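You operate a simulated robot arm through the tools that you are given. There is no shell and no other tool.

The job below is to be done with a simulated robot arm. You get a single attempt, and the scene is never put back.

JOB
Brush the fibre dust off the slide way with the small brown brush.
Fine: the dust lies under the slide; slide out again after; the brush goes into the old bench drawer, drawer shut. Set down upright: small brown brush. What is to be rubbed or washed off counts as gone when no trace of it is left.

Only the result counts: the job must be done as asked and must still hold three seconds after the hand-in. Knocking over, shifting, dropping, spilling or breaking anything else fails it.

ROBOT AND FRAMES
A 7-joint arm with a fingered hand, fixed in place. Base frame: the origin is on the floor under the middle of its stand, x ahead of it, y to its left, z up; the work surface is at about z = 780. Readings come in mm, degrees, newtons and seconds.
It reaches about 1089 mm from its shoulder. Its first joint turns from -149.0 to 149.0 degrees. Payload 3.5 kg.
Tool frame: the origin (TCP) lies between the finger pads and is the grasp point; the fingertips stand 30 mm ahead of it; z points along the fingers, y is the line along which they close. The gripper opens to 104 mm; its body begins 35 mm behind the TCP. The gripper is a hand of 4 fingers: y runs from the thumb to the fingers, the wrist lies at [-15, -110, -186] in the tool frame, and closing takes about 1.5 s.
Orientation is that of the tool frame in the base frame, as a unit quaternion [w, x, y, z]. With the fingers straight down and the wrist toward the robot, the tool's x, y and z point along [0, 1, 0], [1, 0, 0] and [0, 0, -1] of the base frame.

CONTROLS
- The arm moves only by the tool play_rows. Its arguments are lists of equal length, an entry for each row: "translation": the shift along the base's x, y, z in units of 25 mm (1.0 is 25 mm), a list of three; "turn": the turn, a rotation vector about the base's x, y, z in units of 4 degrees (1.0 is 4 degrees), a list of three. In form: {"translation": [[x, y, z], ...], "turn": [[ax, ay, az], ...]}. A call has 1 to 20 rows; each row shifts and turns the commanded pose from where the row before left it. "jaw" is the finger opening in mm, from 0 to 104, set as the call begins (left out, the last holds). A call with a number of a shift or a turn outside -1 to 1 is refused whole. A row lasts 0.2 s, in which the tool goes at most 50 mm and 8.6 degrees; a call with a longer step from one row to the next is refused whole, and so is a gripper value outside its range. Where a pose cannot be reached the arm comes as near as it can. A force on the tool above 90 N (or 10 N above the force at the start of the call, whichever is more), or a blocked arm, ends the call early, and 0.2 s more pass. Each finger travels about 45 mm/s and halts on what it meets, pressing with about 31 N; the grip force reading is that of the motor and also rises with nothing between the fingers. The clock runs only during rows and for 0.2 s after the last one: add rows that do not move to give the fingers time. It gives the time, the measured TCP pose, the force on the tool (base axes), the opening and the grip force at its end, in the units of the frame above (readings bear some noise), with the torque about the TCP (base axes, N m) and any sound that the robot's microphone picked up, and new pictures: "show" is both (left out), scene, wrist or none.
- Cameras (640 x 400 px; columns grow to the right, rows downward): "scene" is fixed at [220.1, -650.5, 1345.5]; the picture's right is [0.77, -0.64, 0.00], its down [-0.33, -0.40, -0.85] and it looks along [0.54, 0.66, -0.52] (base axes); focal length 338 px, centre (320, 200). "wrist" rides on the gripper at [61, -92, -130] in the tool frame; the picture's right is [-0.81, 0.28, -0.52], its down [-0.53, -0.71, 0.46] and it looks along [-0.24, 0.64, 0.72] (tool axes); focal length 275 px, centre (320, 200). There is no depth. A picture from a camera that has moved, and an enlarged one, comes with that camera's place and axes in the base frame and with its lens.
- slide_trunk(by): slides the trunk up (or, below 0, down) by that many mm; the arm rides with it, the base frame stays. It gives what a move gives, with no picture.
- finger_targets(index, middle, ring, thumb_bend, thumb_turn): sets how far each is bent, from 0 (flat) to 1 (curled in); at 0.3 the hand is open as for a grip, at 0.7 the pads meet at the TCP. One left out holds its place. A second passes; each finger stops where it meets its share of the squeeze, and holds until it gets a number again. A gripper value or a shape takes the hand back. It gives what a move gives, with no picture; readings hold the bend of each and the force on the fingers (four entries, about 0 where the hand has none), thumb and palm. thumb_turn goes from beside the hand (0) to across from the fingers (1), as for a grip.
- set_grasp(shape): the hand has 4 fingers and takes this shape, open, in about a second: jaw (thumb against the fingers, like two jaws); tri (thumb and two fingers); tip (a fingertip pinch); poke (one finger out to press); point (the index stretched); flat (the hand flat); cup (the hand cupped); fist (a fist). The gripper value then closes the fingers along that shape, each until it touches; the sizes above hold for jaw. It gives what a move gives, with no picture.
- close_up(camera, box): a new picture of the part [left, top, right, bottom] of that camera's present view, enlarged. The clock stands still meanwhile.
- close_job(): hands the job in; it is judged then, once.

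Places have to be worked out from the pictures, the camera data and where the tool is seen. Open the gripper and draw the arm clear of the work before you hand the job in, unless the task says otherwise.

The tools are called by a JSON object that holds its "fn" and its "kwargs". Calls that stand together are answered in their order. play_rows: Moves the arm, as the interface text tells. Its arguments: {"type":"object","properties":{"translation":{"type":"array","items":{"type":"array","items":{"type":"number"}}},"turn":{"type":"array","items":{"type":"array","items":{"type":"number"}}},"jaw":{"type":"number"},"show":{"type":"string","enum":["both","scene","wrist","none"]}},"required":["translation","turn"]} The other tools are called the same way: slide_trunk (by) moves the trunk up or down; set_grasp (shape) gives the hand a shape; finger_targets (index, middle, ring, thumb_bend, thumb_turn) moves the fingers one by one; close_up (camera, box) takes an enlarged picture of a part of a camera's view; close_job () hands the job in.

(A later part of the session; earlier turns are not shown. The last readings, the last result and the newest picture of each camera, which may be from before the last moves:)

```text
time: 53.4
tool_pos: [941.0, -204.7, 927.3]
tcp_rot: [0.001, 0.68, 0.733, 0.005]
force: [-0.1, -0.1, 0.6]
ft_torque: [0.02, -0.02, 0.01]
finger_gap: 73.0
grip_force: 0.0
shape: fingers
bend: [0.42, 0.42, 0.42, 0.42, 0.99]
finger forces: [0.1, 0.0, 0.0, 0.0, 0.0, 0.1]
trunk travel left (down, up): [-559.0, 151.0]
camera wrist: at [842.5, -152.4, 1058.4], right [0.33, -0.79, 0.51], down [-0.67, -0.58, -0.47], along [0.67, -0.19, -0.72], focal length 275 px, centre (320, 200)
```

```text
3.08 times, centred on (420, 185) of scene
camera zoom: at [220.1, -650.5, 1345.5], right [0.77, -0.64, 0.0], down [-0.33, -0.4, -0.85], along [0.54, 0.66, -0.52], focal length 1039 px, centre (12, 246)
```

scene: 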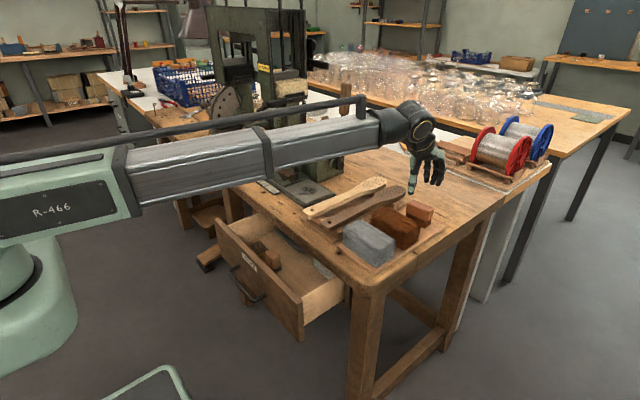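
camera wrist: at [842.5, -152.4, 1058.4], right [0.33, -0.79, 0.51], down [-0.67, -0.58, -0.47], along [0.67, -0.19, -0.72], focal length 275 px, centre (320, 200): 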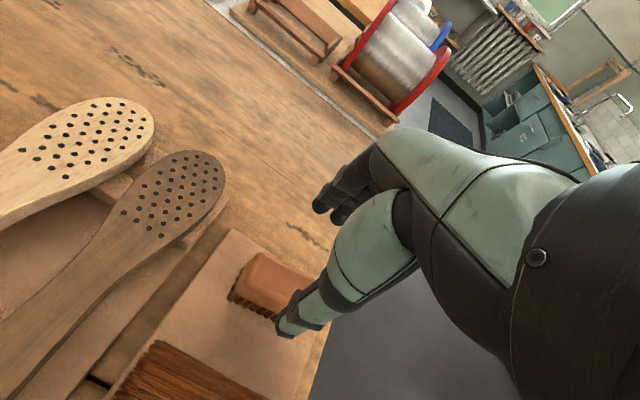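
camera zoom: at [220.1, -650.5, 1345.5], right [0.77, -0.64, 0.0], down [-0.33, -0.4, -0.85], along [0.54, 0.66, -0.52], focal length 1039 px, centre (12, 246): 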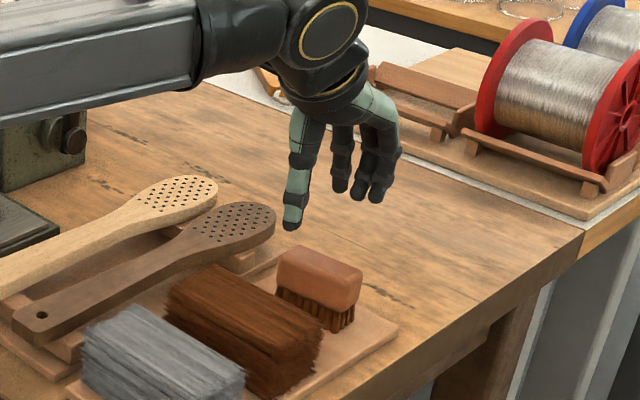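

The brush sits between thumb and fingers in x, with about 20 mm clearance on each side. I lower in small steps and re-check midway.

{"fn": "play_rows", "kwargs": {"translation": [[0, 0, -0.6], [0, 0, -0.6], [0, 0, -0.6], [0, 0, -0.5], [0, 0, 0]], "turn": [[0, 0, 0], [0, 0, 0], [0, 0, 0], [0, 0, 0], [0, 0, 0]]}}

{"fn": "close_up", "kwargs": {"camera": "wrist", "box": [180, 150, 420, 380]}}

{"fn": "close_up", "kwargs": {"camera": "scene", "box": [370, 140, 470, 250]}}

```text
time: 54.6
tool_pos: [941.0, -205.3, 868.8]
tcp_rot: [0.001, 0.68, 0.733, 0.005]
force: [0.0, 0.2, -0.8]
ft_torque: [0.0, 0.03, 0.0]
finger_gap: 72.6
grip_force: 0.0
shape: fingers
bend: [0.42, 0.42, 0.42, 0.42, 0.99]
finger forces: [0.1, 0.1, 0.1, 0.0, 0.0, 0.0]
trunk travel left (down, up): [-559.0, 151.0]
camera wrist: at [843.2, -152.9, 1000.8], right [0.33, -0.79, 0.51], down [-0.67, -0.58, -0.47], along [0.67, -0.19, -0.72], focal length 275 px, centre (320, 200)
```

scene: 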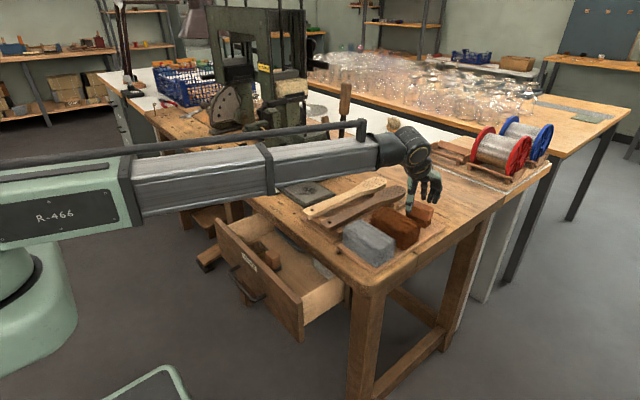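
wrist: 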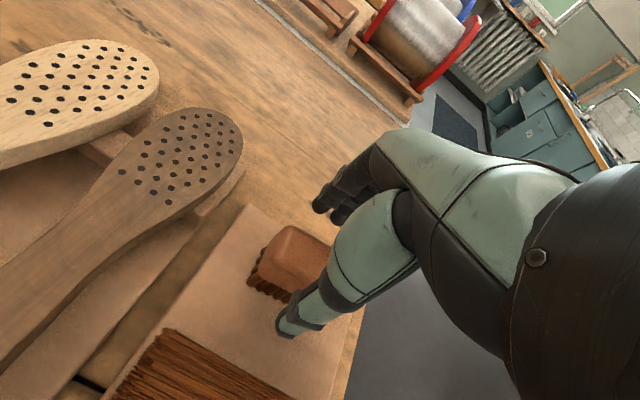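

```text
1.74 times, centred on (300, 265) of wrist
camera zoom: at [843.2, -152.9, 1000.8], right [0.33, -0.79, 0.51], down [-0.67, -0.58, -0.47], along [0.67, -0.19, -0.72], focal length 479 px, centre (355, 87)
```

zoom: 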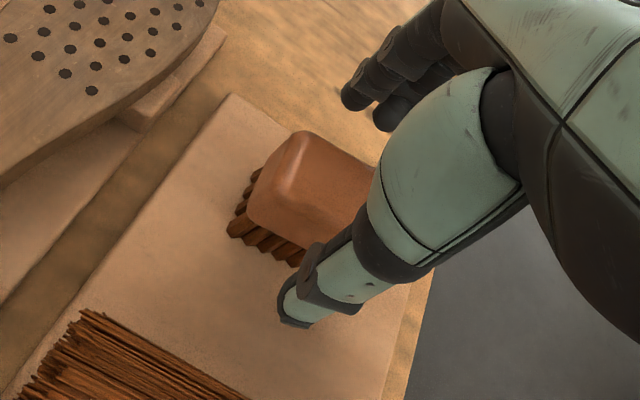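

```text
3.64 times, centred on (420, 195) of scene
camera zoom: at [220.1, -650.5, 1345.5], right [0.77, -0.64, 0.0], down [-0.33, -0.4, -0.85], along [0.54, 0.66, -0.52], focal length 1228 px, centre (-44, 218)
```

zoom: 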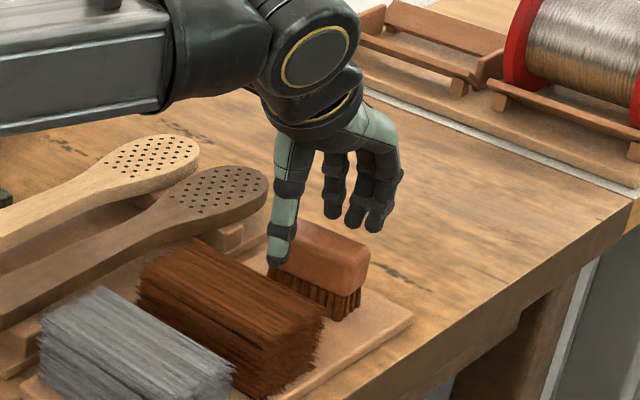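

Thumb is in front of and fingers behind the block, both clear. I lower the last 30 mm.

{"fn": "play_rows", "kwargs": {"translation": [[0, 0, -0.4], [0, 0, -0.4], [0, 0, -0.4], [0, 0, 0]], "turn": [[0, 0, 0], [0, 0, 0], [0, 0, 0], [0, 0, 0]]}}

{"fn": "close_up", "kwargs": {"camera": "wrist", "box": [180, 150, 420, 380]}}

{"fn": "close_up", "kwargs": {"camera": "scene", "box": [370, 140, 470, 250]}}

```text
time: 55.6
tool_pos: [939.5, -205.8, 840.2]
tcp_rot: [0.001, 0.68, 0.733, 0.006]
force: [0.3, -0.4, -0.6]
ft_torque: [-0.06, -0.06, -0.04]
finger_gap: 72.8
grip_force: 0.1
shape: fingers
bend: [0.42, 0.42, 0.42, 0.42, 0.99]
finger forces: [0.0, 0.0, 0.0, 0.0, 0.0, 0.1]
trunk travel left (down, up): [-559.0, 151.0]
camera wrist: at [843.0, -152.7, 971.3], right [0.33, -0.79, 0.51], down [-0.67, -0.58, -0.47], along [0.67, -0.19, -0.72], focal length 275 px, centre (320, 200)
```

scene: 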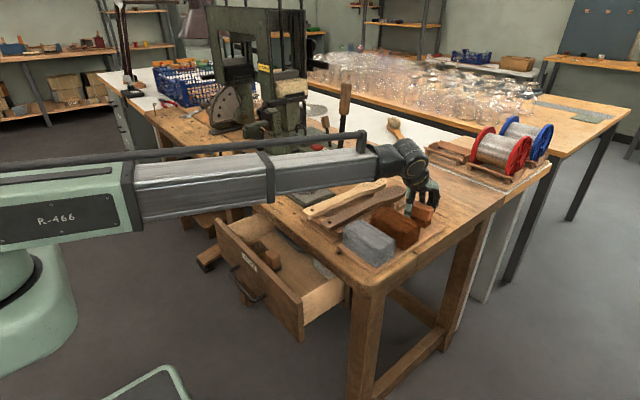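
wrist: 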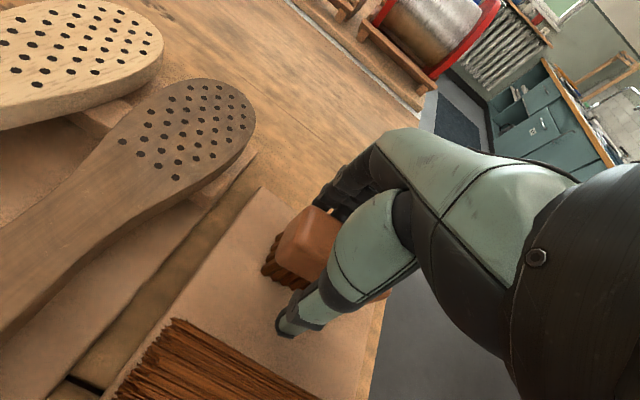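

```text
1.74 times, centred on (300, 265) of wrist
camera zoom: at [843.0, -152.7, 971.3], right [0.33, -0.79, 0.51], down [-0.67, -0.58, -0.47], along [0.67, -0.19, -0.72], focal length 479 px, centre (355, 87)
```

zoom: 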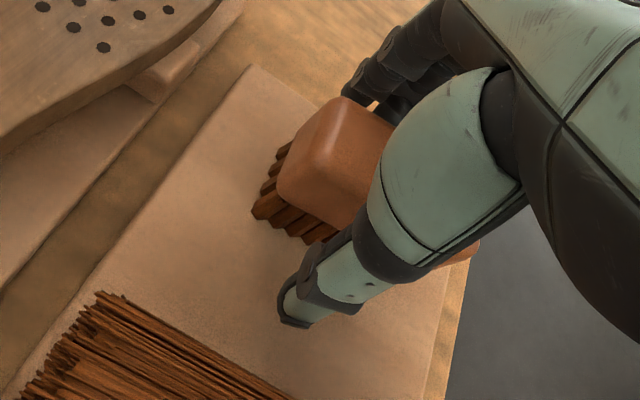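

```text
3.64 times, centred on (420, 195) of scene
camera zoom: at [220.1, -650.5, 1345.5], right [0.77, -0.64, 0.0], down [-0.33, -0.4, -0.85], along [0.54, 0.66, -0.52], focal length 1228 px, centre (-44, 218)
```

zoom: 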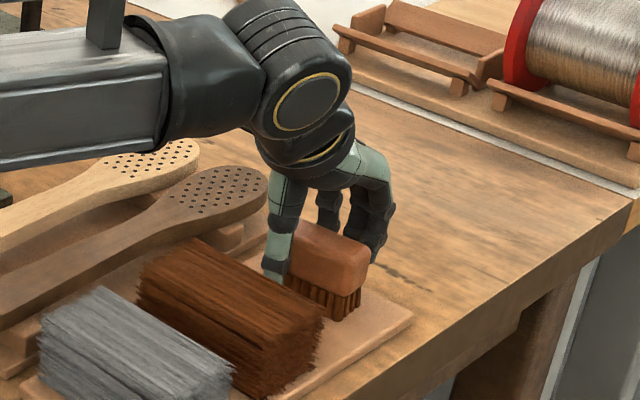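

The block is centred between thumb and fingers. I close the hand on it, holding the arm still.

{"fn": "play_rows", "kwargs": {"translation": [[0, 0, 0], [0, 0, 0], [0, 0, 0], [0, 0, 0], [0, 0, 0], [0, 0, 0], [0, 0, 0], [0, 0, 0]], "turn": [[0, 0, 0], [0, 0, 0], [0, 0, 0], [0, 0, 0], [0, 0, 0], [0, 0, 0], [0, 0, 0], [0, 0, 0]], "jaw": 10}}

{"fn": "close_up", "kwargs": {"camera": "wrist", "box": [180, 150, 420, 380]}}

{"fn": "close_up", "kwargs": {"camera": "scene", "box": [370, 140, 470, 250]}}

```text
time: 57.4
tool_pos: [942.0, -205.0, 839.5]
tcp_rot: [0.0, 0.68, 0.734, 0.005]
force: [0.1, -0.5, -0.7]
ft_torque: [0.03, 0.02, -0.01]
finger_gap: 28.0
grip_force: 30.8
shape: jaw
bend: [0.74, 0.56, 0.56, 0.74, 1.0]
finger forces: [16.6, 8.0, 3.7, 0.1, 28.4, 0.0]
trunk travel left (down, up): [-559.0, 151.0]
camera wrist: at [843.0, -152.8, 971.3], right [0.33, -0.79, 0.51], down [-0.67, -0.58, -0.47], along [0.67, -0.19, -0.72], focal length 275 px, centre (320, 200)
```

scene: 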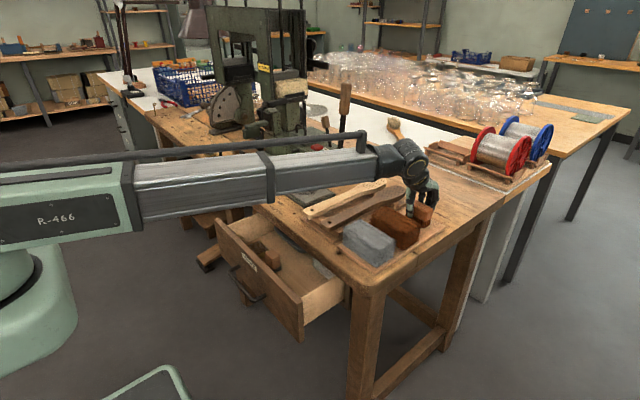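
wrist: 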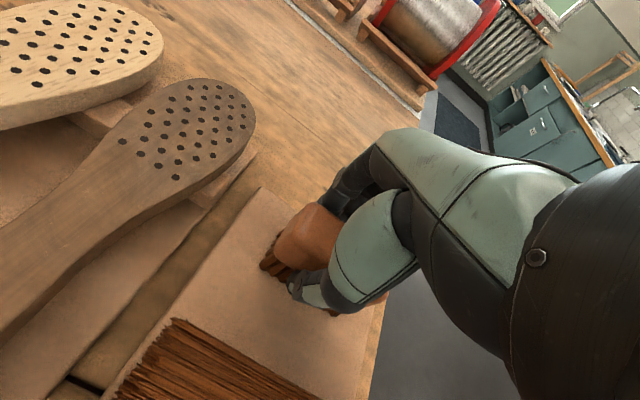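

```text
1.74 times, centred on (300, 265) of wrist
camera zoom: at [843.0, -152.8, 971.3], right [0.33, -0.79, 0.51], down [-0.67, -0.58, -0.47], along [0.67, -0.19, -0.72], focal length 479 px, centre (355, 87)
```

zoom: 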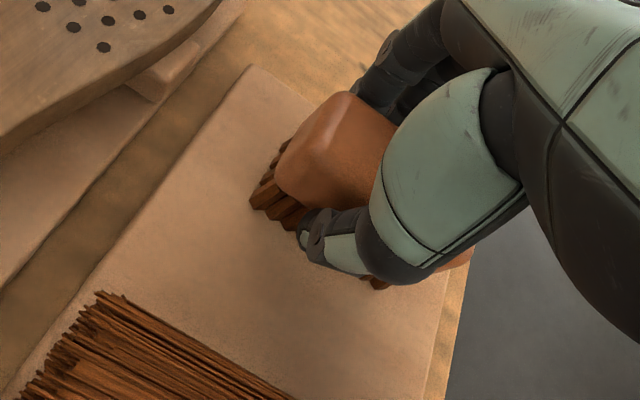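

```text
3.64 times, centred on (420, 195) of scene
camera zoom: at [220.1, -650.5, 1345.5], right [0.77, -0.64, 0.0], down [-0.33, -0.4, -0.85], along [0.54, 0.66, -0.52], focal length 1228 px, centre (-44, 218)
```

zoom: 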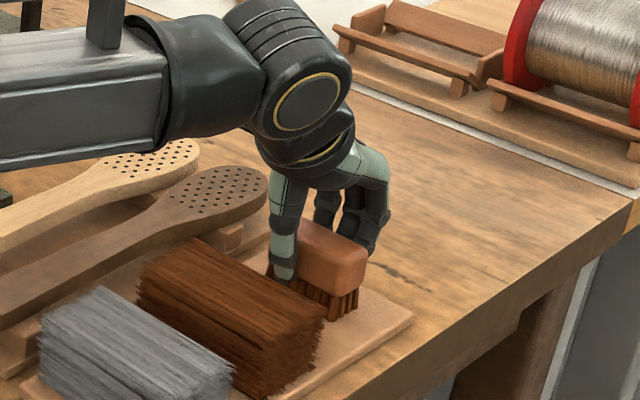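

The block is held: gap 28 mm, about 30 N between thumb and fingers. I lift it about 50 mm and check that it stays straight.

{"fn": "play_rows", "kwargs": {"translation": [[0, 0, 0.3], [0, 0, 0.5], [0, 0, 0.6], [0, 0, 0.6], [0, 0, 0]], "turn": [[0, 0, 0], [0, 0, 0], [0, 0, 0], [0, 0, 0], [0, 0, 0]]}}

{"fn": "close_up", "kwargs": {"camera": "wrist", "box": [180, 150, 420, 380]}}

{"fn": "close_up", "kwargs": {"camera": "scene", "box": [370, 140, 470, 250]}}

```text
time: 58.6
tool_pos: [940.4, -206.0, 890.8]
tcp_rot: [0.0, 0.68, 0.733, 0.005]
force: [-0.2, -0.5, 0.0]
ft_torque: [0.0, 0.01, 0.03]
finger_gap: 28.0
grip_force: 31.0
shape: jaw
bend: [0.74, 0.56, 0.56, 0.74, 1.0]
finger forces: [16.8, 7.9, 3.6, 0.0, 28.2, 0.1]
trunk travel left (down, up): [-559.0, 151.0]
camera wrist: at [843.2, -152.5, 1021.4], right [0.33, -0.79, 0.51], down [-0.67, -0.58, -0.47], along [0.67, -0.19, -0.72], focal length 275 px, centre (320, 200)
```

scene: 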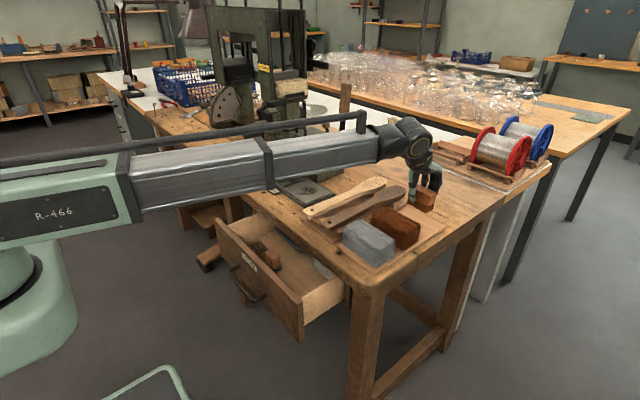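
wrist: 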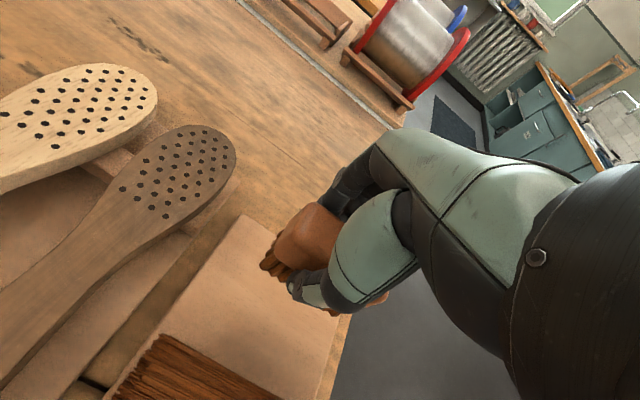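

```text
1.74 times, centred on (300, 265) of wrist
camera zoom: at [843.2, -152.5, 1021.4], right [0.33, -0.79, 0.51], down [-0.67, -0.58, -0.47], along [0.67, -0.19, -0.72], focal length 479 px, centre (355, 87)
```

zoom: 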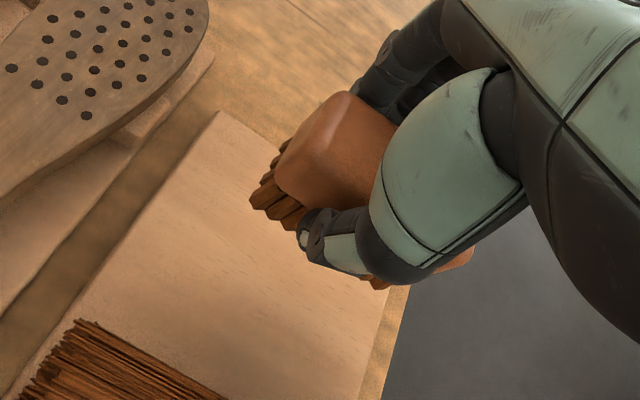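

```text
3.64 times, centred on (420, 195) of scene
camera zoom: at [220.1, -650.5, 1345.5], right [0.77, -0.64, 0.0], down [-0.33, -0.4, -0.85], along [0.54, 0.66, -0.52], focal length 1228 px, centre (-44, 218)
```

zoom: 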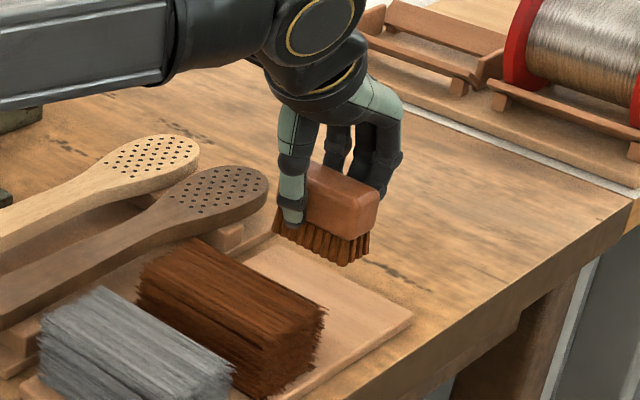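

The brush hangs straight, with bristle tips about 49 mm below the TCP. I raise it to about z=950 and carry it over to above the dust, turning the yaw back square to the way.

{"fn": "play_rows", "kwargs": {"translation": [[0, 0, 0.8], [0, 0, 0.8], [-0.51, 0.9, 0.8], [-0.51, 0.95, 0], [-0.51, 0.95, 0], [-0.51, 0.95, 0], [-0.51, 0.95, 0], [-0.51, 0.95, 0], [-0.51, 0.95, 0], [-0.51, 0.95, 0], [-0.51, 0.95, 0], [-0.51, 0.95, 0], [-0.51, 0.95, 0], [-0.51, 0.95, 0], [-0.51, 0.95, 0], [-0.51, 0.9, 0]], "turn": [[0, 0, 0], [0, 0, 0], [0, 0, -0.5], [0, 0, -0.5], [0, 0, 0], [0, 0, 0], [0, 0, 0], [0, 0, 0], [0, 0, 0], [0, 0, 0], [0, 0, 0], [0, 0, 0], [0, 0, 0], [0, 0, 0], [0, 0, 0], [0, 0, 0]]}}

```text
time: 62.0
tool_pos: [759.3, 125.3, 949.9]
tcp_rot: [0.002, 0.705, 0.709, 0.006]
force: [0.3, 0.5, -1.0]
ft_torque: [0.02, -0.04, -0.01]
finger_gap: 28.0
grip_force: 31.1
shape: jaw
bend: [0.74, 0.56, 0.56, 0.74, 1.0]
finger forces: [16.7, 7.9, 3.6, 0.0, 28.2, 0.0]
trunk travel left (down, up): [-559.0, 151.0]
camera wrist: at [666.3, 184.6, 1080.6], right [0.27, -0.81, 0.52], down [-0.71, -0.53, -0.47], along [0.65, -0.24, -0.72], focal length 275 px, centre (320, 200)
```

scene: 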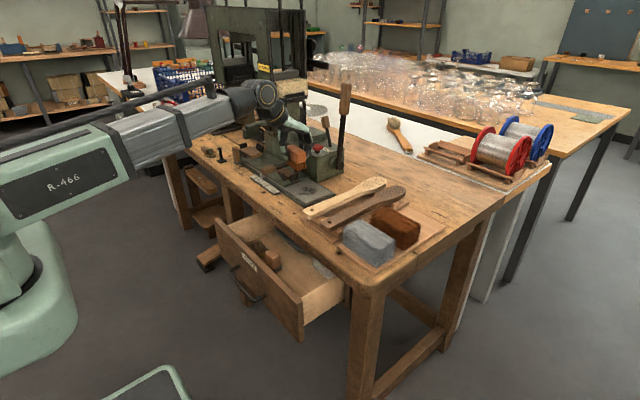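
wrist: 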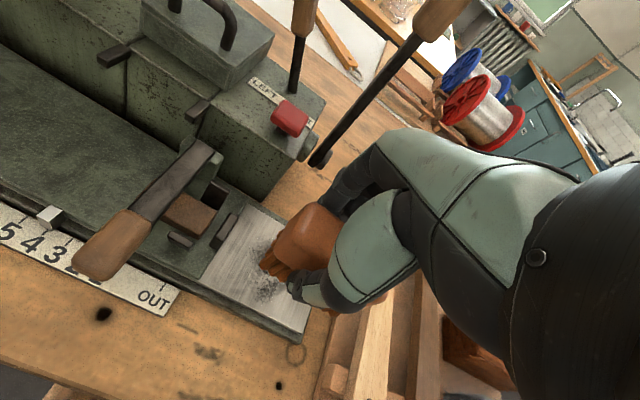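

{"fn": "close_up", "kwargs": {"camera": "wrist", "box": [150, 150, 370, 350]}}

{"fn": "close_up", "kwargs": {"camera": "scene", "box": [260, 120, 360, 210]}}

```text
2.00 times, centred on (260, 250) of wrist
camera zoom: at [666.3, 184.6, 1080.6], right [0.27, -0.81, 0.52], down [-0.71, -0.53, -0.47], along [0.65, -0.24, -0.72], focal length 551 px, centre (440, 100)
```

zoom: 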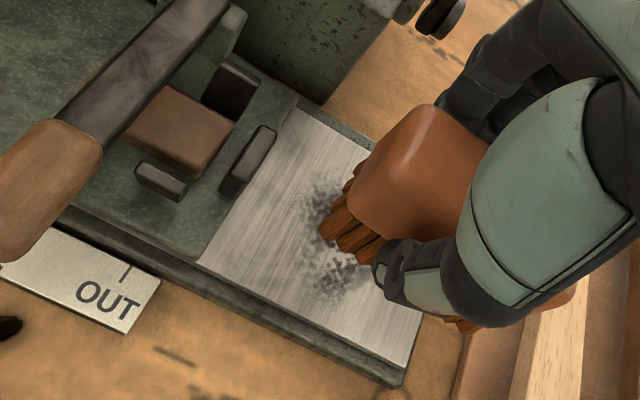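

```text
4.44 times, centred on (310, 165) of scene
camera zoom: at [220.1, -650.5, 1345.5], right [0.77, -0.64, 0.0], down [-0.33, -0.4, -0.85], along [0.54, 0.66, -0.52], focal length 1501 px, centre (364, 356)
```

zoom: 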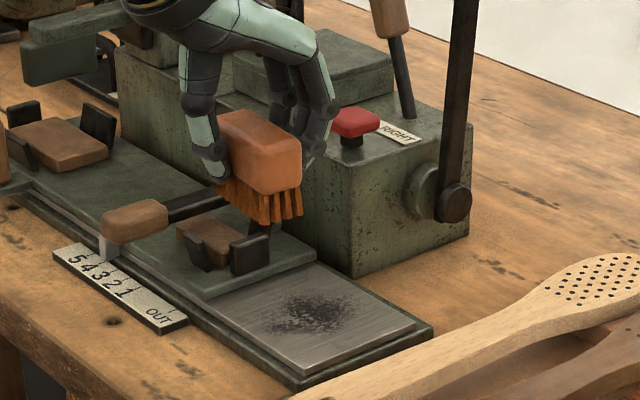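

The slide end is at y≈174 and the dust spans about x 752–836, y 78–148. I lower the brush over the dust to about z=862 first, then feel for contact.

{"fn": "play_rows", "kwargs": {"translation": [[0.3, 0, -0.8], [0, 0, -0.8], [0, 0, -0.8], [0, 0, -0.7], [0, 0, -0.4], [0, 0, 0]], "turn": [[0, 0, 0], [0, 0, 0], [0, 0, 0], [0, 0, 0], [0, 0, 0], [0, 0, 0]]}}

{"fn": "close_up", "kwargs": {"camera": "scene", "box": [260, 140, 360, 210]}}

```text
time: 63.4
tool_pos: [768.3, 125.2, 861.3]
tcp_rot: [0.001, 0.705, 0.709, 0.005]
force: [0.4, -0.4, -0.4]
ft_torque: [-0.01, 0.0, -0.02]
finger_gap: 28.1
grip_force: 31.0
shape: jaw
bend: [0.74, 0.56, 0.56, 0.74, 1.0]
finger forces: [16.8, 8.0, 3.6, 0.0, 28.3, 0.0]
trunk travel left (down, up): [-559.0, 151.0]
camera wrist: at [674.7, 184.7, 993.0], right [0.27, -0.81, 0.51], down [-0.71, -0.53, -0.47], along [0.65, -0.24, -0.72], focal length 275 px, centre (320, 200)
```

scene: 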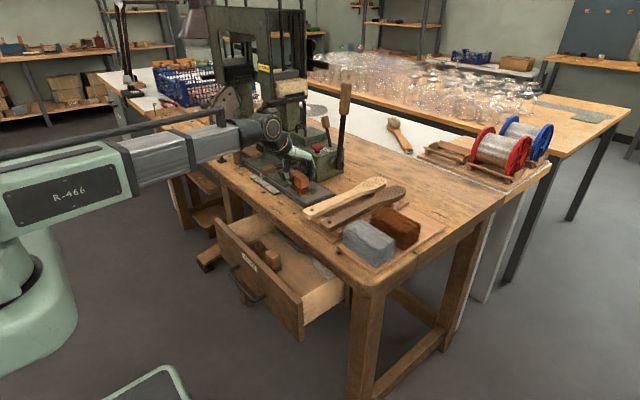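
wrist: 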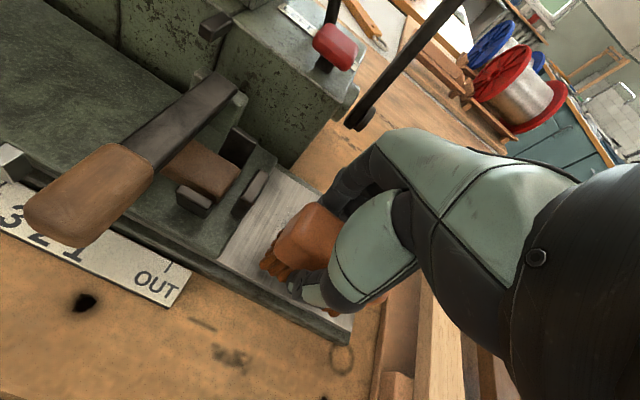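

```text
5.71 times, centred on (310, 175) of scene
camera zoom: at [220.1, -650.5, 1345.5], right [0.77, -0.64, 0.0], down [-0.33, -0.4, -0.85], along [0.54, 0.66, -0.52], focal length 1930 px, centre (377, 343)
```

zoom: 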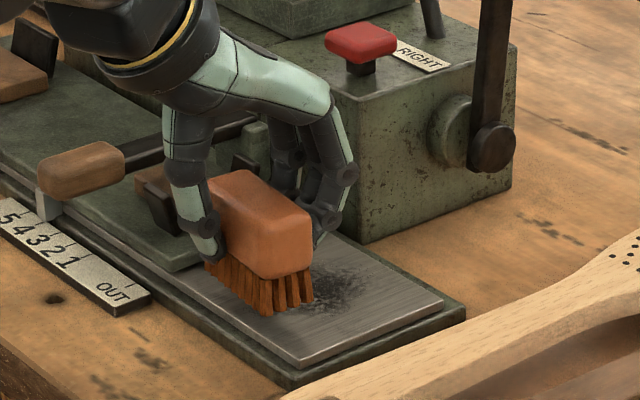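

The bristles are almost on the plate. I lower in 2 mm rows and read the force.

{"fn": "play_rows", "kwargs": {"translation": [[0, 0, -0.1], [0, 0, -0.1], [0, 0, -0.1], [0, 0, 0]], "turn": [[0, 0, 0], [0, 0, 0], [0, 0, 0], [0, 0, 0]], "show": "none"}}

{"fn": "close_up", "kwargs": {"camera": "scene", "box": [270, 150, 350, 210]}}

```text
time: 64.4
tool_pos: [769.3, 124.7, 854.7]
tcp_rot: [0.001, 0.706, 0.709, 0.006]
force: [-0.4, 0.6, -0.6]
ft_torque: [0.01, 0.01, 0.01]
finger_gap: 28.2
grip_force: 31.0
shape: jaw
bend: [0.74, 0.56, 0.56, 0.74, 1.0]
finger forces: [16.8, 7.9, 3.5, 0.1, 28.4, 0.1]
trunk travel left (down, up): [-559.0, 151.0]
```

```text
6.67 times, centred on (310, 180) of scene
camera zoom: at [220.1, -650.5, 1345.5], right [0.77, -0.64, 0.0], down [-0.33, -0.4, -0.85], along [0.54, 0.66, -0.52], focal length 2252 px, centre (387, 333)
```

zoom: 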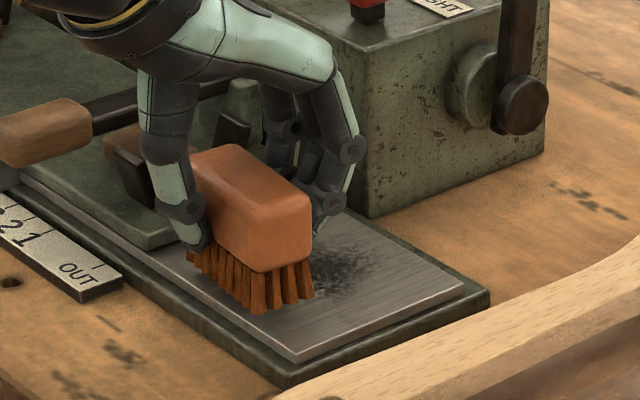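

No contact yet at z=854.7. I keep lowering slowly.

{"fn": "play_rows", "kwargs": {"translation": [[0, 0, -0.1], [0, 0, -0.1], [0, 0, 0]], "turn": [[0, 0, 0], [0, 0, 0], [0, 0, 0]], "show": "none"}}

{"fn": "close_up", "kwargs": {"camera": "scene", "box": [270, 150, 350, 210]}}

```text
time: 65.2
tool_pos: [769.4, 125.1, 849.3]
tcp_rot: [0.001, 0.705, 0.71, 0.006]
force: [0.9, -0.9, -0.6]
ft_torque: [-0.05, 0.0, -0.03]
finger_gap: 28.4
grip_force: 30.6
shape: jaw
bend: [0.74, 0.56, 0.56, 0.74, 1.0]
finger forces: [16.8, 7.9, 3.6, 0.0, 28.4, 0.0]
trunk travel left (down, up): [-559.0, 151.0]
```

```text
6.67 times, centred on (310, 180) of scene
camera zoom: at [220.1, -650.5, 1345.5], right [0.77, -0.64, 0.0], down [-0.33, -0.4, -0.85], along [0.54, 0.66, -0.52], focal length 2252 px, centre (387, 333)
```

zoom: 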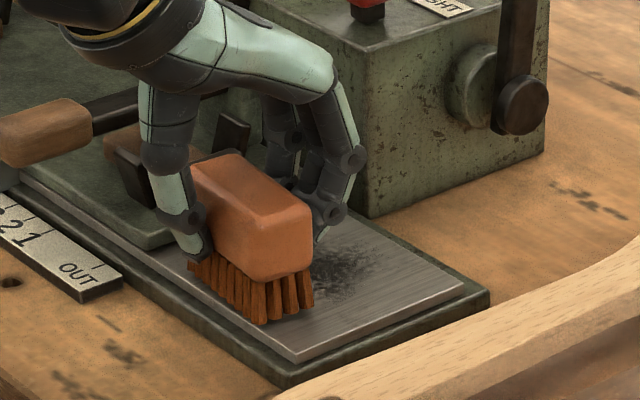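

Still no contact force at z=849. I go down two more small rows.

{"fn": "play_rows", "kwargs": {"translation": [[0, 0, -0.1], [0, 0, -0.1], [0, 0, 0]], "turn": [[0, 0, 0], [0, 0, 0], [0, 0, 0]], "show": "none"}}

{"fn": "close_up", "kwargs": {"camera": "scene", "box": [270, 150, 350, 210]}}

```text
time: 66.0
tool_pos: [768.7, 125.0, 845.7]
tcp_rot: [0.001, 0.705, 0.709, 0.007]
force: [1.7, -0.4, 9.2]
ft_torque: [-0.06, -0.02, 0.02]
finger_gap: 28.7
grip_force: 31.0
shape: jaw
bend: [0.74, 0.56, 0.56, 0.74, 1.0]
finger forces: [17.8, 8.9, 4.2, 0.0, 29.8, 0.0]
trunk travel left (down, up): [-559.0, 151.0]
```

```text
6.67 times, centred on (310, 180) of scene
camera zoom: at [220.1, -650.5, 1345.5], right [0.77, -0.64, 0.0], down [-0.33, -0.4, -0.85], along [0.54, 0.66, -0.52], focal length 2252 px, centre (387, 333)
```

zoom: 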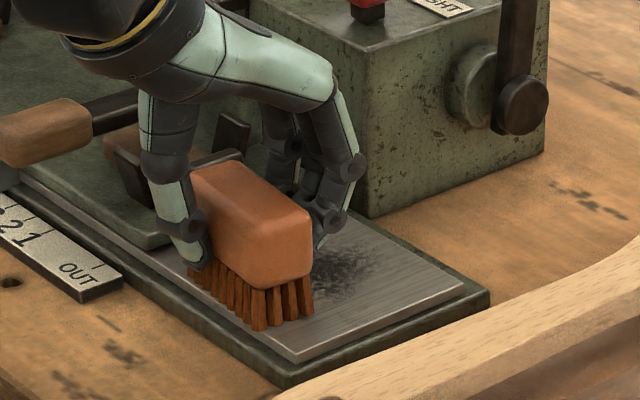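

The bristles are pressing at about 9 N with TCP z≈846. I stroke across the dust in x, out and back.

{"fn": "play_rows", "kwargs": {"translation": [[0.4, 0, 0], [0.4, 0, 0], [0.4, 0, 0], [0.4, 0, 0], [0.4, 0, 0], [0.4, 0, 0], [0, 0, 0], [-0.4, 0, 0], [-0.4, 0, 0], [-0.4, 0, 0], [-0.4, 0, 0], [-0.4, 0, 0], [-0.4, 0, 0], [-0.4, 0, 0], [-0.4, 0, 0]], "turn": [[0, 0, 0], [0, 0, 0], [0, 0, 0], [0, 0, 0], [0, 0, 0], [0, 0, 0], [0, 0, 0], [0, 0, 0], [0, 0, 0], [0, 0, 0], [0, 0, 0], [0, 0, 0], [0, 0, 0], [0, 0, 0], [0, 0, 0]]}}

{"fn": "close_up", "kwargs": {"camera": "scene", "box": [270, 150, 350, 210]}}

```text
time: 69.2
tool_pos: [748.5, 125.3, 844.5]
tcp_rot: [0.001, 0.705, 0.709, 0.006]
force: [3.9, -0.9, 11.4]
ft_torque: [-0.06, -0.09, 0.0]
finger_gap: 28.8
grip_force: 31.3
shape: jaw
bend: [0.74, 0.56, 0.57, 0.75, 1.0]
finger forces: [19.9, 9.5, 4.2, 0.0, 30.2, 0.0]
trunk travel left (down, up): [-559.0, 151.0]
camera wrist: at [654.2, 184.1, 976.6], right [0.27, -0.81, 0.52], down [-0.71, -0.53, -0.47], along [0.65, -0.24, -0.72], focal length 275 px, centre (320, 200)
```

scene: 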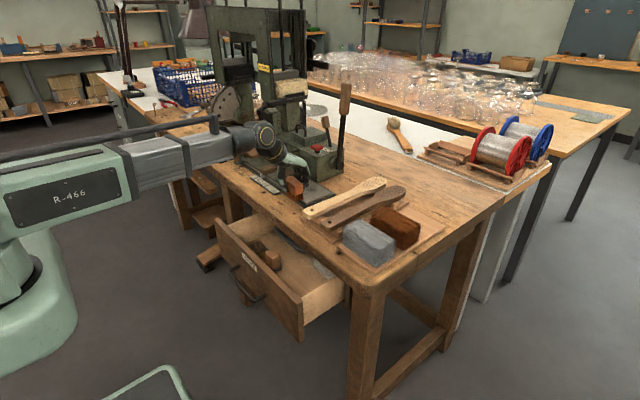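
wrist: 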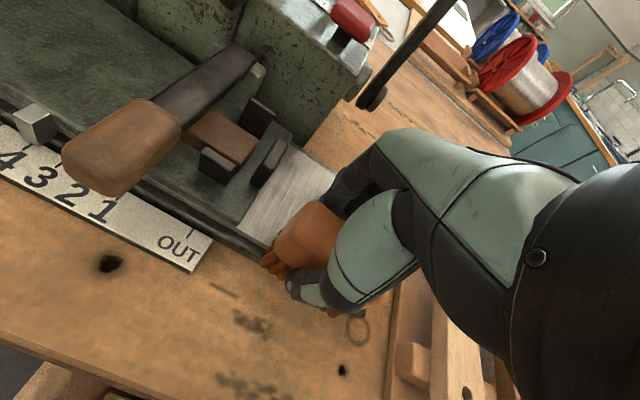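

```text
6.67 times, centred on (310, 180) of scene
camera zoom: at [220.1, -650.5, 1345.5], right [0.77, -0.64, 0.0], down [-0.33, -0.4, -0.85], along [0.54, 0.66, -0.52], focal length 2252 px, centre (387, 333)
```

zoom: 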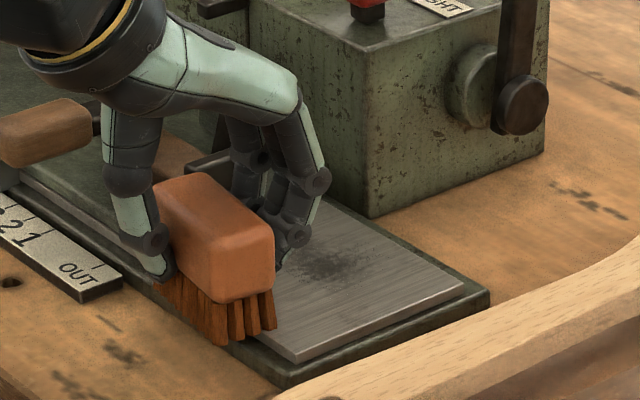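

Most of the dust is gone after one stroke; a faint trace remains near (800, 105). I make more strokes with the brush shifted in y.

{"fn": "play_rows", "kwargs": {"translation": [[0.42, 0.06, 0], [0.42, 0.06, 0], [0.42, 0.06, 0], [0.42, 0.06, 0], [0.42, 0.06, 0], [0.42, 0.06, 0], [0.42, 0.06, 0], [0.42, 0.06, 0], [0, -0.5, 0], [0, -0.5, 0], [-0.42, 0, 0], [-0.42, 0, 0], [-0.42, 0, 0], [-0.42, 0, 0], [-0.42, 0, 0], [-0.42, 0, 0], [-0.42, 0, 0], [-0.42, 0, 0]], "turn": [[0, 0, 0], [0, 0, 0], [0, 0, 0], [0, 0, 0], [0, 0, 0], [0, 0, 0], [0, 0, 0], [0, 0, 0], [0, 0, 0], [0, 0, 0], [0, 0, 0], [0, 0, 0], [0, 0, 0], [0, 0, 0], [0, 0, 0], [0, 0, 0], [0, 0, 0], [0, 0, 0]]}}

{"fn": "close_up", "kwargs": {"camera": "scene", "box": [270, 150, 350, 210]}}

```text
time: 73.0
tool_pos: [748.6, 113.4, 845.0]
tcp_rot: [0.002, 0.705, 0.709, 0.006]
force: [3.5, 0.2, 9.7]
ft_torque: [0.01, -0.04, -0.01]
finger_gap: 28.8
grip_force: 31.0
shape: jaw
bend: [0.74, 0.57, 0.58, 0.75, 0.99]
finger forces: [20.2, 8.4, 3.9, 0.1, 30.0, 0.0]
trunk travel left (down, up): [-559.0, 151.0]
camera wrist: at [654.3, 171.8, 976.5], right [0.27, -0.81, 0.52], down [-0.71, -0.53, -0.47], along [0.65, -0.24, -0.72], focal length 275 px, centre (320, 200)
```

scene: 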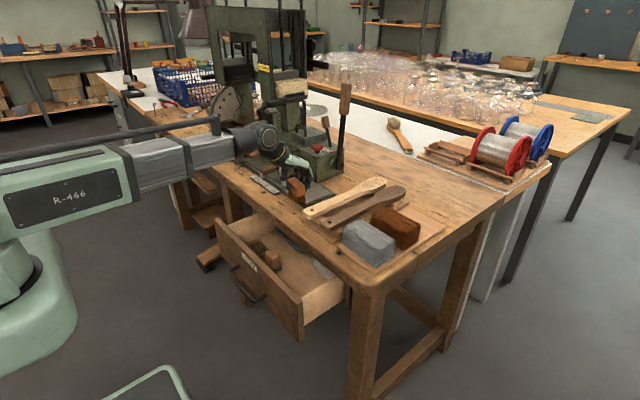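
wrist: 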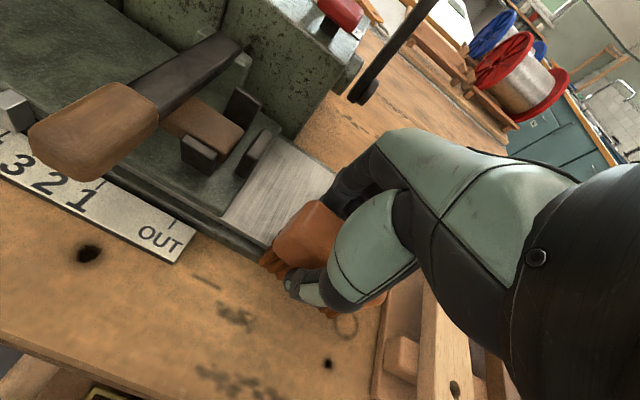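

```text
6.67 times, centred on (310, 180) of scene
camera zoom: at [220.1, -650.5, 1345.5], right [0.77, -0.64, 0.0], down [-0.33, -0.4, -0.85], along [0.54, 0.66, -0.52], focal length 2252 px, centre (387, 333)
```

zoom: 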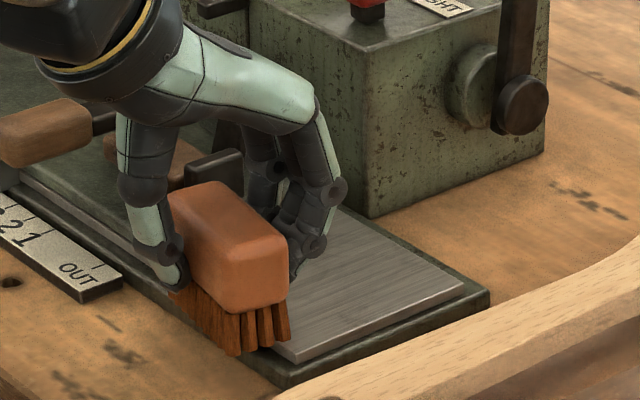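

The visible plate now looks clean. I do further strokes, one lower in y and one higher, to be sure nothing is left, before lifting for inspection.

{"fn": "play_rows", "kwargs": {"translation": [[0, -0.5, 0], [0.45, 0, 0], [0.45, 0, 0], [0.45, 0, 0], [0.45, 0, 0], [0.45, 0, 0], [0.45, 0, 0], [0.45, 0, 0], [0.45, 0, 0], [0, 0.6, 0], [0, 0.6, 0], [-0.45, 0, 0], [-0.45, 0, 0], [-0.45, 0, 0], [-0.45, 0, 0], [-0.45, 0, 0], [-0.45, 0, 0], [-0.45, 0, 0], [-0.45, 0, 0], [0, 0, 0]], "turn": [[0, 0, 0], [0, 0, 0], [0, 0, 0], [0, 0, 0], [0, 0, 0], [0, 0, 0], [0, 0, 0], [0, 0, 0], [0, 0, 0], [0, 0, 0], [0, 0, 0], [0, 0, 0], [0, 0, 0], [0, 0, 0], [0, 0, 0], [0, 0, 0], [0, 0, 0], [0, 0, 0], [0, 0, 0], [0, 0, 0]], "show": "scene"}}

{"fn": "play_rows", "kwargs": {"translation": [[0.42, 0.1, 0], [0.42, 0.1, 0], [0.42, 0.1, 0], [0.42, 0, 0], [0.42, 0, 0], [0.42, 0, 0], [0.42, 0, 0], [0.42, 0, 0], [0, -0.4, 0], [0, -0.4, 0], [-0.42, 0, 0], [-0.42, 0, 0], [-0.42, 0, 0], [-0.42, 0, 0], [-0.42, 0, 0], [-0.42, 0, 0], [-0.42, 0, 0], [-0.42, 0, 0], [0, 0, 0.8], [0, 0, 0.8]], "turn": [[0, 0, 0], [0, 0, 0], [0, 0, 0], [0, 0, 0], [0, 0, 0], [0, 0, 0], [0, 0, 0], [0, 0, 0], [0, 0, 0], [0, 0, 0], [0, 0, 0], [0, 0, 0], [0, 0, 0], [0, 0, 0], [0, 0, 0], [0, 0, 0], [0, 0, 0], [0, 0, 0], [0, 0, 0], [0, 0, 0]]}}

```text
time: 77.2
tool_pos: [748.3, 130.3, 845.0]
tcp_rot: [0.001, 0.705, 0.709, 0.006]
force: [3.2, -0.1, 12.2]
ft_torque: [0.01, -0.11, 0.04]
finger_gap: 28.9
grip_force: 30.9
shape: jaw
bend: [0.74, 0.57, 0.59, 0.75, 0.99]
finger forces: [20.4, 8.9, 4.1, 0.0, 30.4, 0.0]
trunk travel left (down, up): [-559.0, 151.0]
```

scene: 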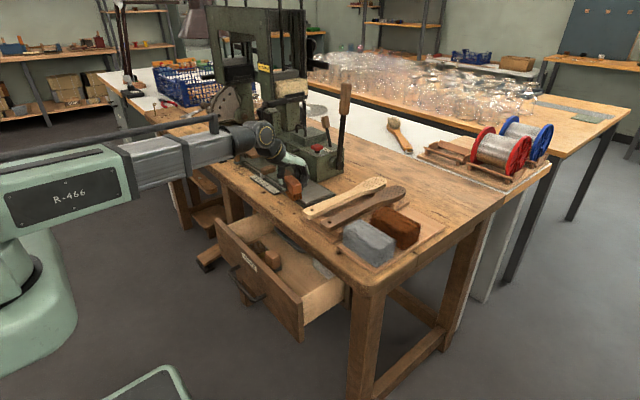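

```text
time: 81.4
tool_pos: [748.1, 116.8, 886.2]
tcp_rot: [0.001, 0.705, 0.709, 0.005]
force: [-0.8, -0.1, -1.2]
ft_torque: [0.0, 0.02, 0.04]
finger_gap: 28.6
grip_force: 31.3
shape: jaw
bend: [0.74, 0.57, 0.59, 0.75, 0.99]
finger forces: [18.8, 7.8, 3.6, 0.1, 30.2, 0.0]
trunk travel left (down, up): [-559.0, 151.0]
camera wrist: at [654.8, 176.6, 1016.5], right [0.27, -0.81, 0.51], down [-0.71, -0.53, -0.46], along [0.65, -0.24, -0.72], focal length 275 px, centre (320, 200)
```

scene: 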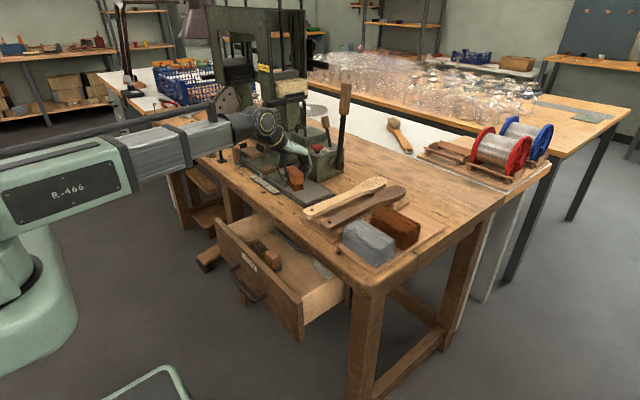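
wrist: 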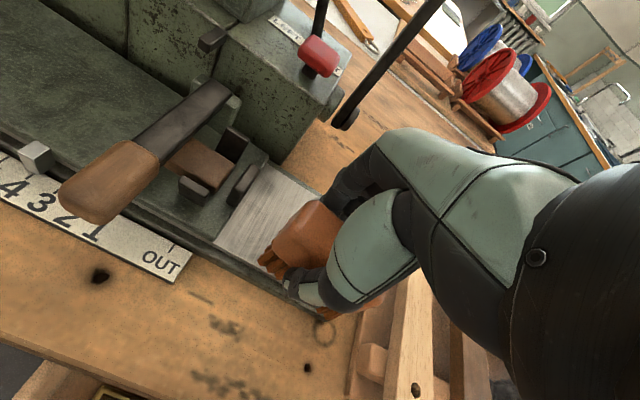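

The plate looks clean where I can see it. I lift the brush and back away so both cameras can see the whole way.

{"fn": "play_rows", "kwargs": {"translation": [[0, 0, 1], [0, -0.3, 1], [-0.5, -0.8, 0.8], [-0.6, -0.8, 0.2], [-0.6, -0.8, 0], [-0.6, -0.8, 0]], "turn": [[0, 0, 0], [0, 0, 0], [0, 0, 0], [0, 0, 0], [0, 0, 0], [0, 0, 0]]}}

{"fn": "close_up", "kwargs": {"camera": "scene", "box": [280, 165, 345, 210]}}

{"fn": "close_up", "kwargs": {"camera": "wrist", "box": [180, 40, 360, 220]}}

```text
time: 82.8
tool_pos: [690.8, 28.4, 960.4]
tcp_rot: [0.001, 0.705, 0.709, 0.006]
force: [1.0, 0.5, -1.6]
ft_torque: [-0.02, 0.03, -0.02]
finger_gap: 28.8
grip_force: 31.1
shape: jaw
bend: [0.74, 0.57, 0.59, 0.75, 0.99]
finger forces: [18.7, 7.7, 3.6, 0.0, 30.1, 0.0]
trunk travel left (down, up): [-559.0, 151.0]
camera wrist: at [596.6, 88.0, 1091.4], right [0.27, -0.81, 0.52], down [-0.71, -0.53, -0.47], along [0.65, -0.24, -0.72], focal length 275 px, centre (320, 200)
```

scene: 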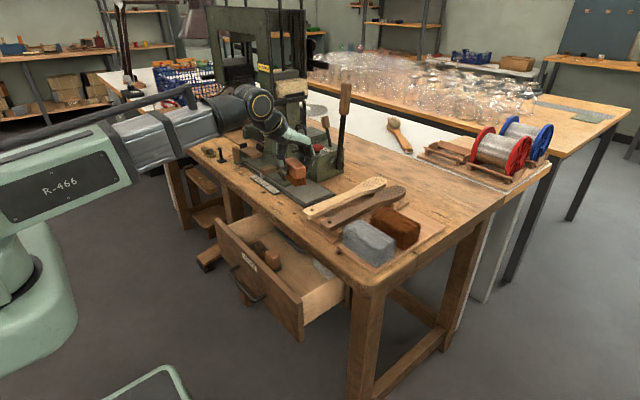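
wrist: 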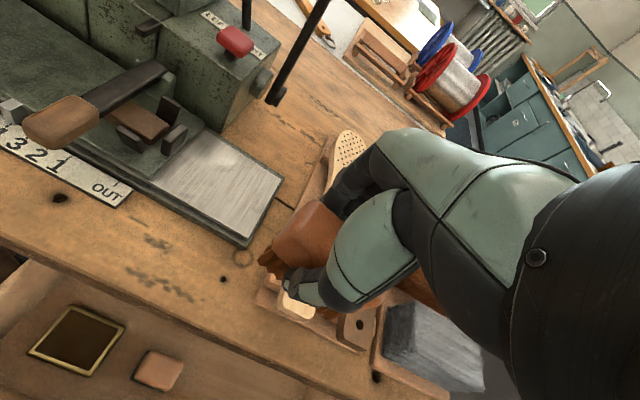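

```text
8.89 times, centred on (312, 188) of scene
camera zoom: at [220.1, -650.5, 1345.5], right [0.77, -0.64, 0.0], down [-0.33, -0.4, -0.85], along [0.54, 0.66, -0.52], focal length 3002 px, centre (387, 311)
```

zoom: 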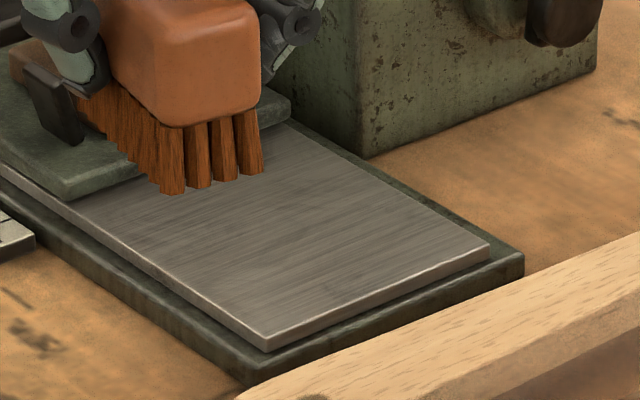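

```text
2.22 times, centred on (270, 130) of wrist
camera zoom: at [596.6, 88.0, 1091.4], right [0.27, -0.81, 0.52], down [-0.71, -0.53, -0.47], along [0.65, -0.24, -0.72], focal length 612 px, centre (431, 356)
```

zoom: 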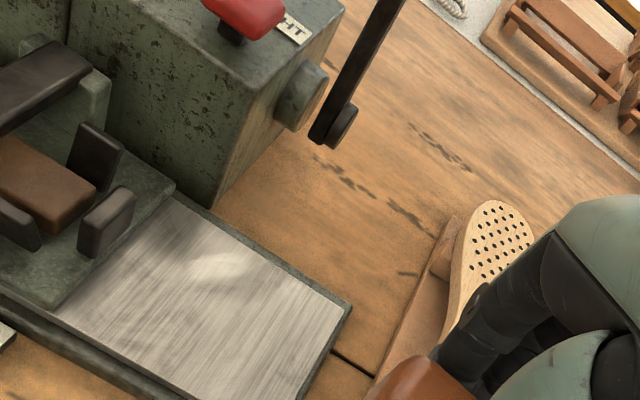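

The way is clean in both views, with no trace left. Next I carry the brush over the open drawer to look for a free, flat spot.

{"fn": "play_rows", "kwargs": {"translation": [[-0.55, -0.9, 0], [-0.55, -0.9, 0], [-0.55, -0.9, 0], [-0.55, -0.9, 0], [-0.55, -0.9, 0], [-0.55, -0.9, 0], [-0.55, -0.9, 0], [0, 0, 0]], "turn": [[0, 0, 0], [0, 0, 0], [0, 0, 0], [0, 0, 0], [0, 0, 0], [0, 0, 0], [0, 0, 0], [0, 0, 0]]}}

{"fn": "close_up", "kwargs": {"camera": "wrist", "box": [60, 160, 360, 400]}}

{"fn": "close_up", "kwargs": {"camera": "scene", "box": [200, 200, 360, 350]}}

```text
time: 84.6
tool_pos: [594.5, -129.0, 960.4]
tcp_rot: [0.0, 0.705, 0.709, 0.005]
force: [0.6, 0.6, 0.1]
ft_torque: [0.02, 0.02, -0.03]
finger_gap: 28.6
grip_force: 30.8
shape: jaw
bend: [0.74, 0.57, 0.59, 0.75, 0.99]
finger forces: [18.7, 7.7, 3.7, 0.0, 30.0, 0.0]
trunk travel left (down, up): [-559.0, 151.0]
camera wrist: at [500.2, -69.4, 1091.4], right [0.27, -0.81, 0.51], down [-0.71, -0.53, -0.47], along [0.65, -0.24, -0.72], focal length 275 px, centre (320, 200)
```

scene: 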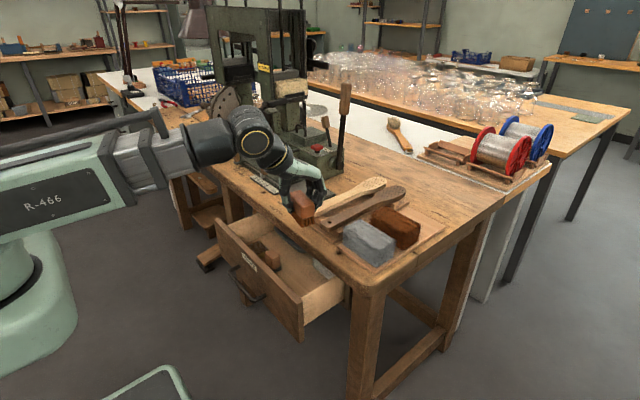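
wrist: 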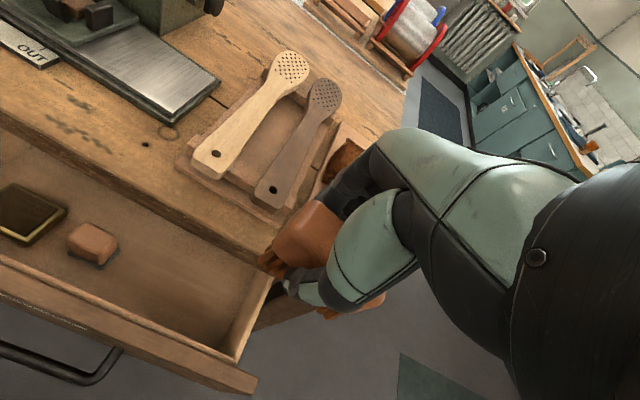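

```text
1.67 times, centred on (210, 280) of wrist
camera zoom: at [500.2, -69.4, 1091.4], right [0.27, -0.81, 0.51], down [-0.71, -0.53, -0.47], along [0.65, -0.24, -0.72], focal length 459 px, centre (503, 67)
```

zoom: 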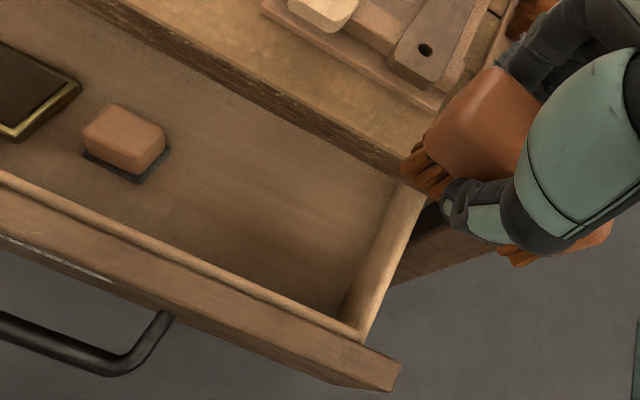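

```text
2.67 times, centred on (280, 275) of scene
camera zoom: at [220.1, -650.5, 1345.5], right [0.77, -0.64, 0.0], down [-0.33, -0.4, -0.85], along [0.54, 0.66, -0.52], focal length 901 px, centre (427, 0)
```

zoom: 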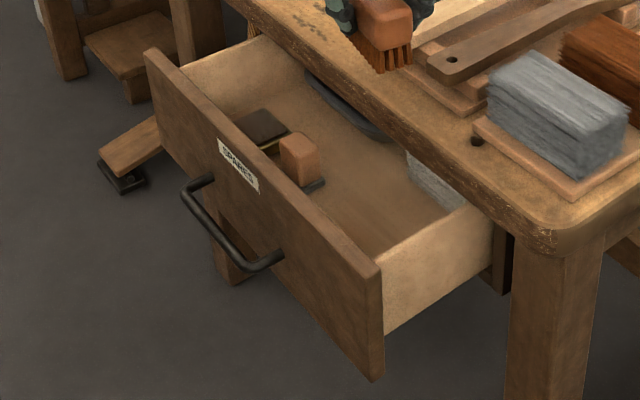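

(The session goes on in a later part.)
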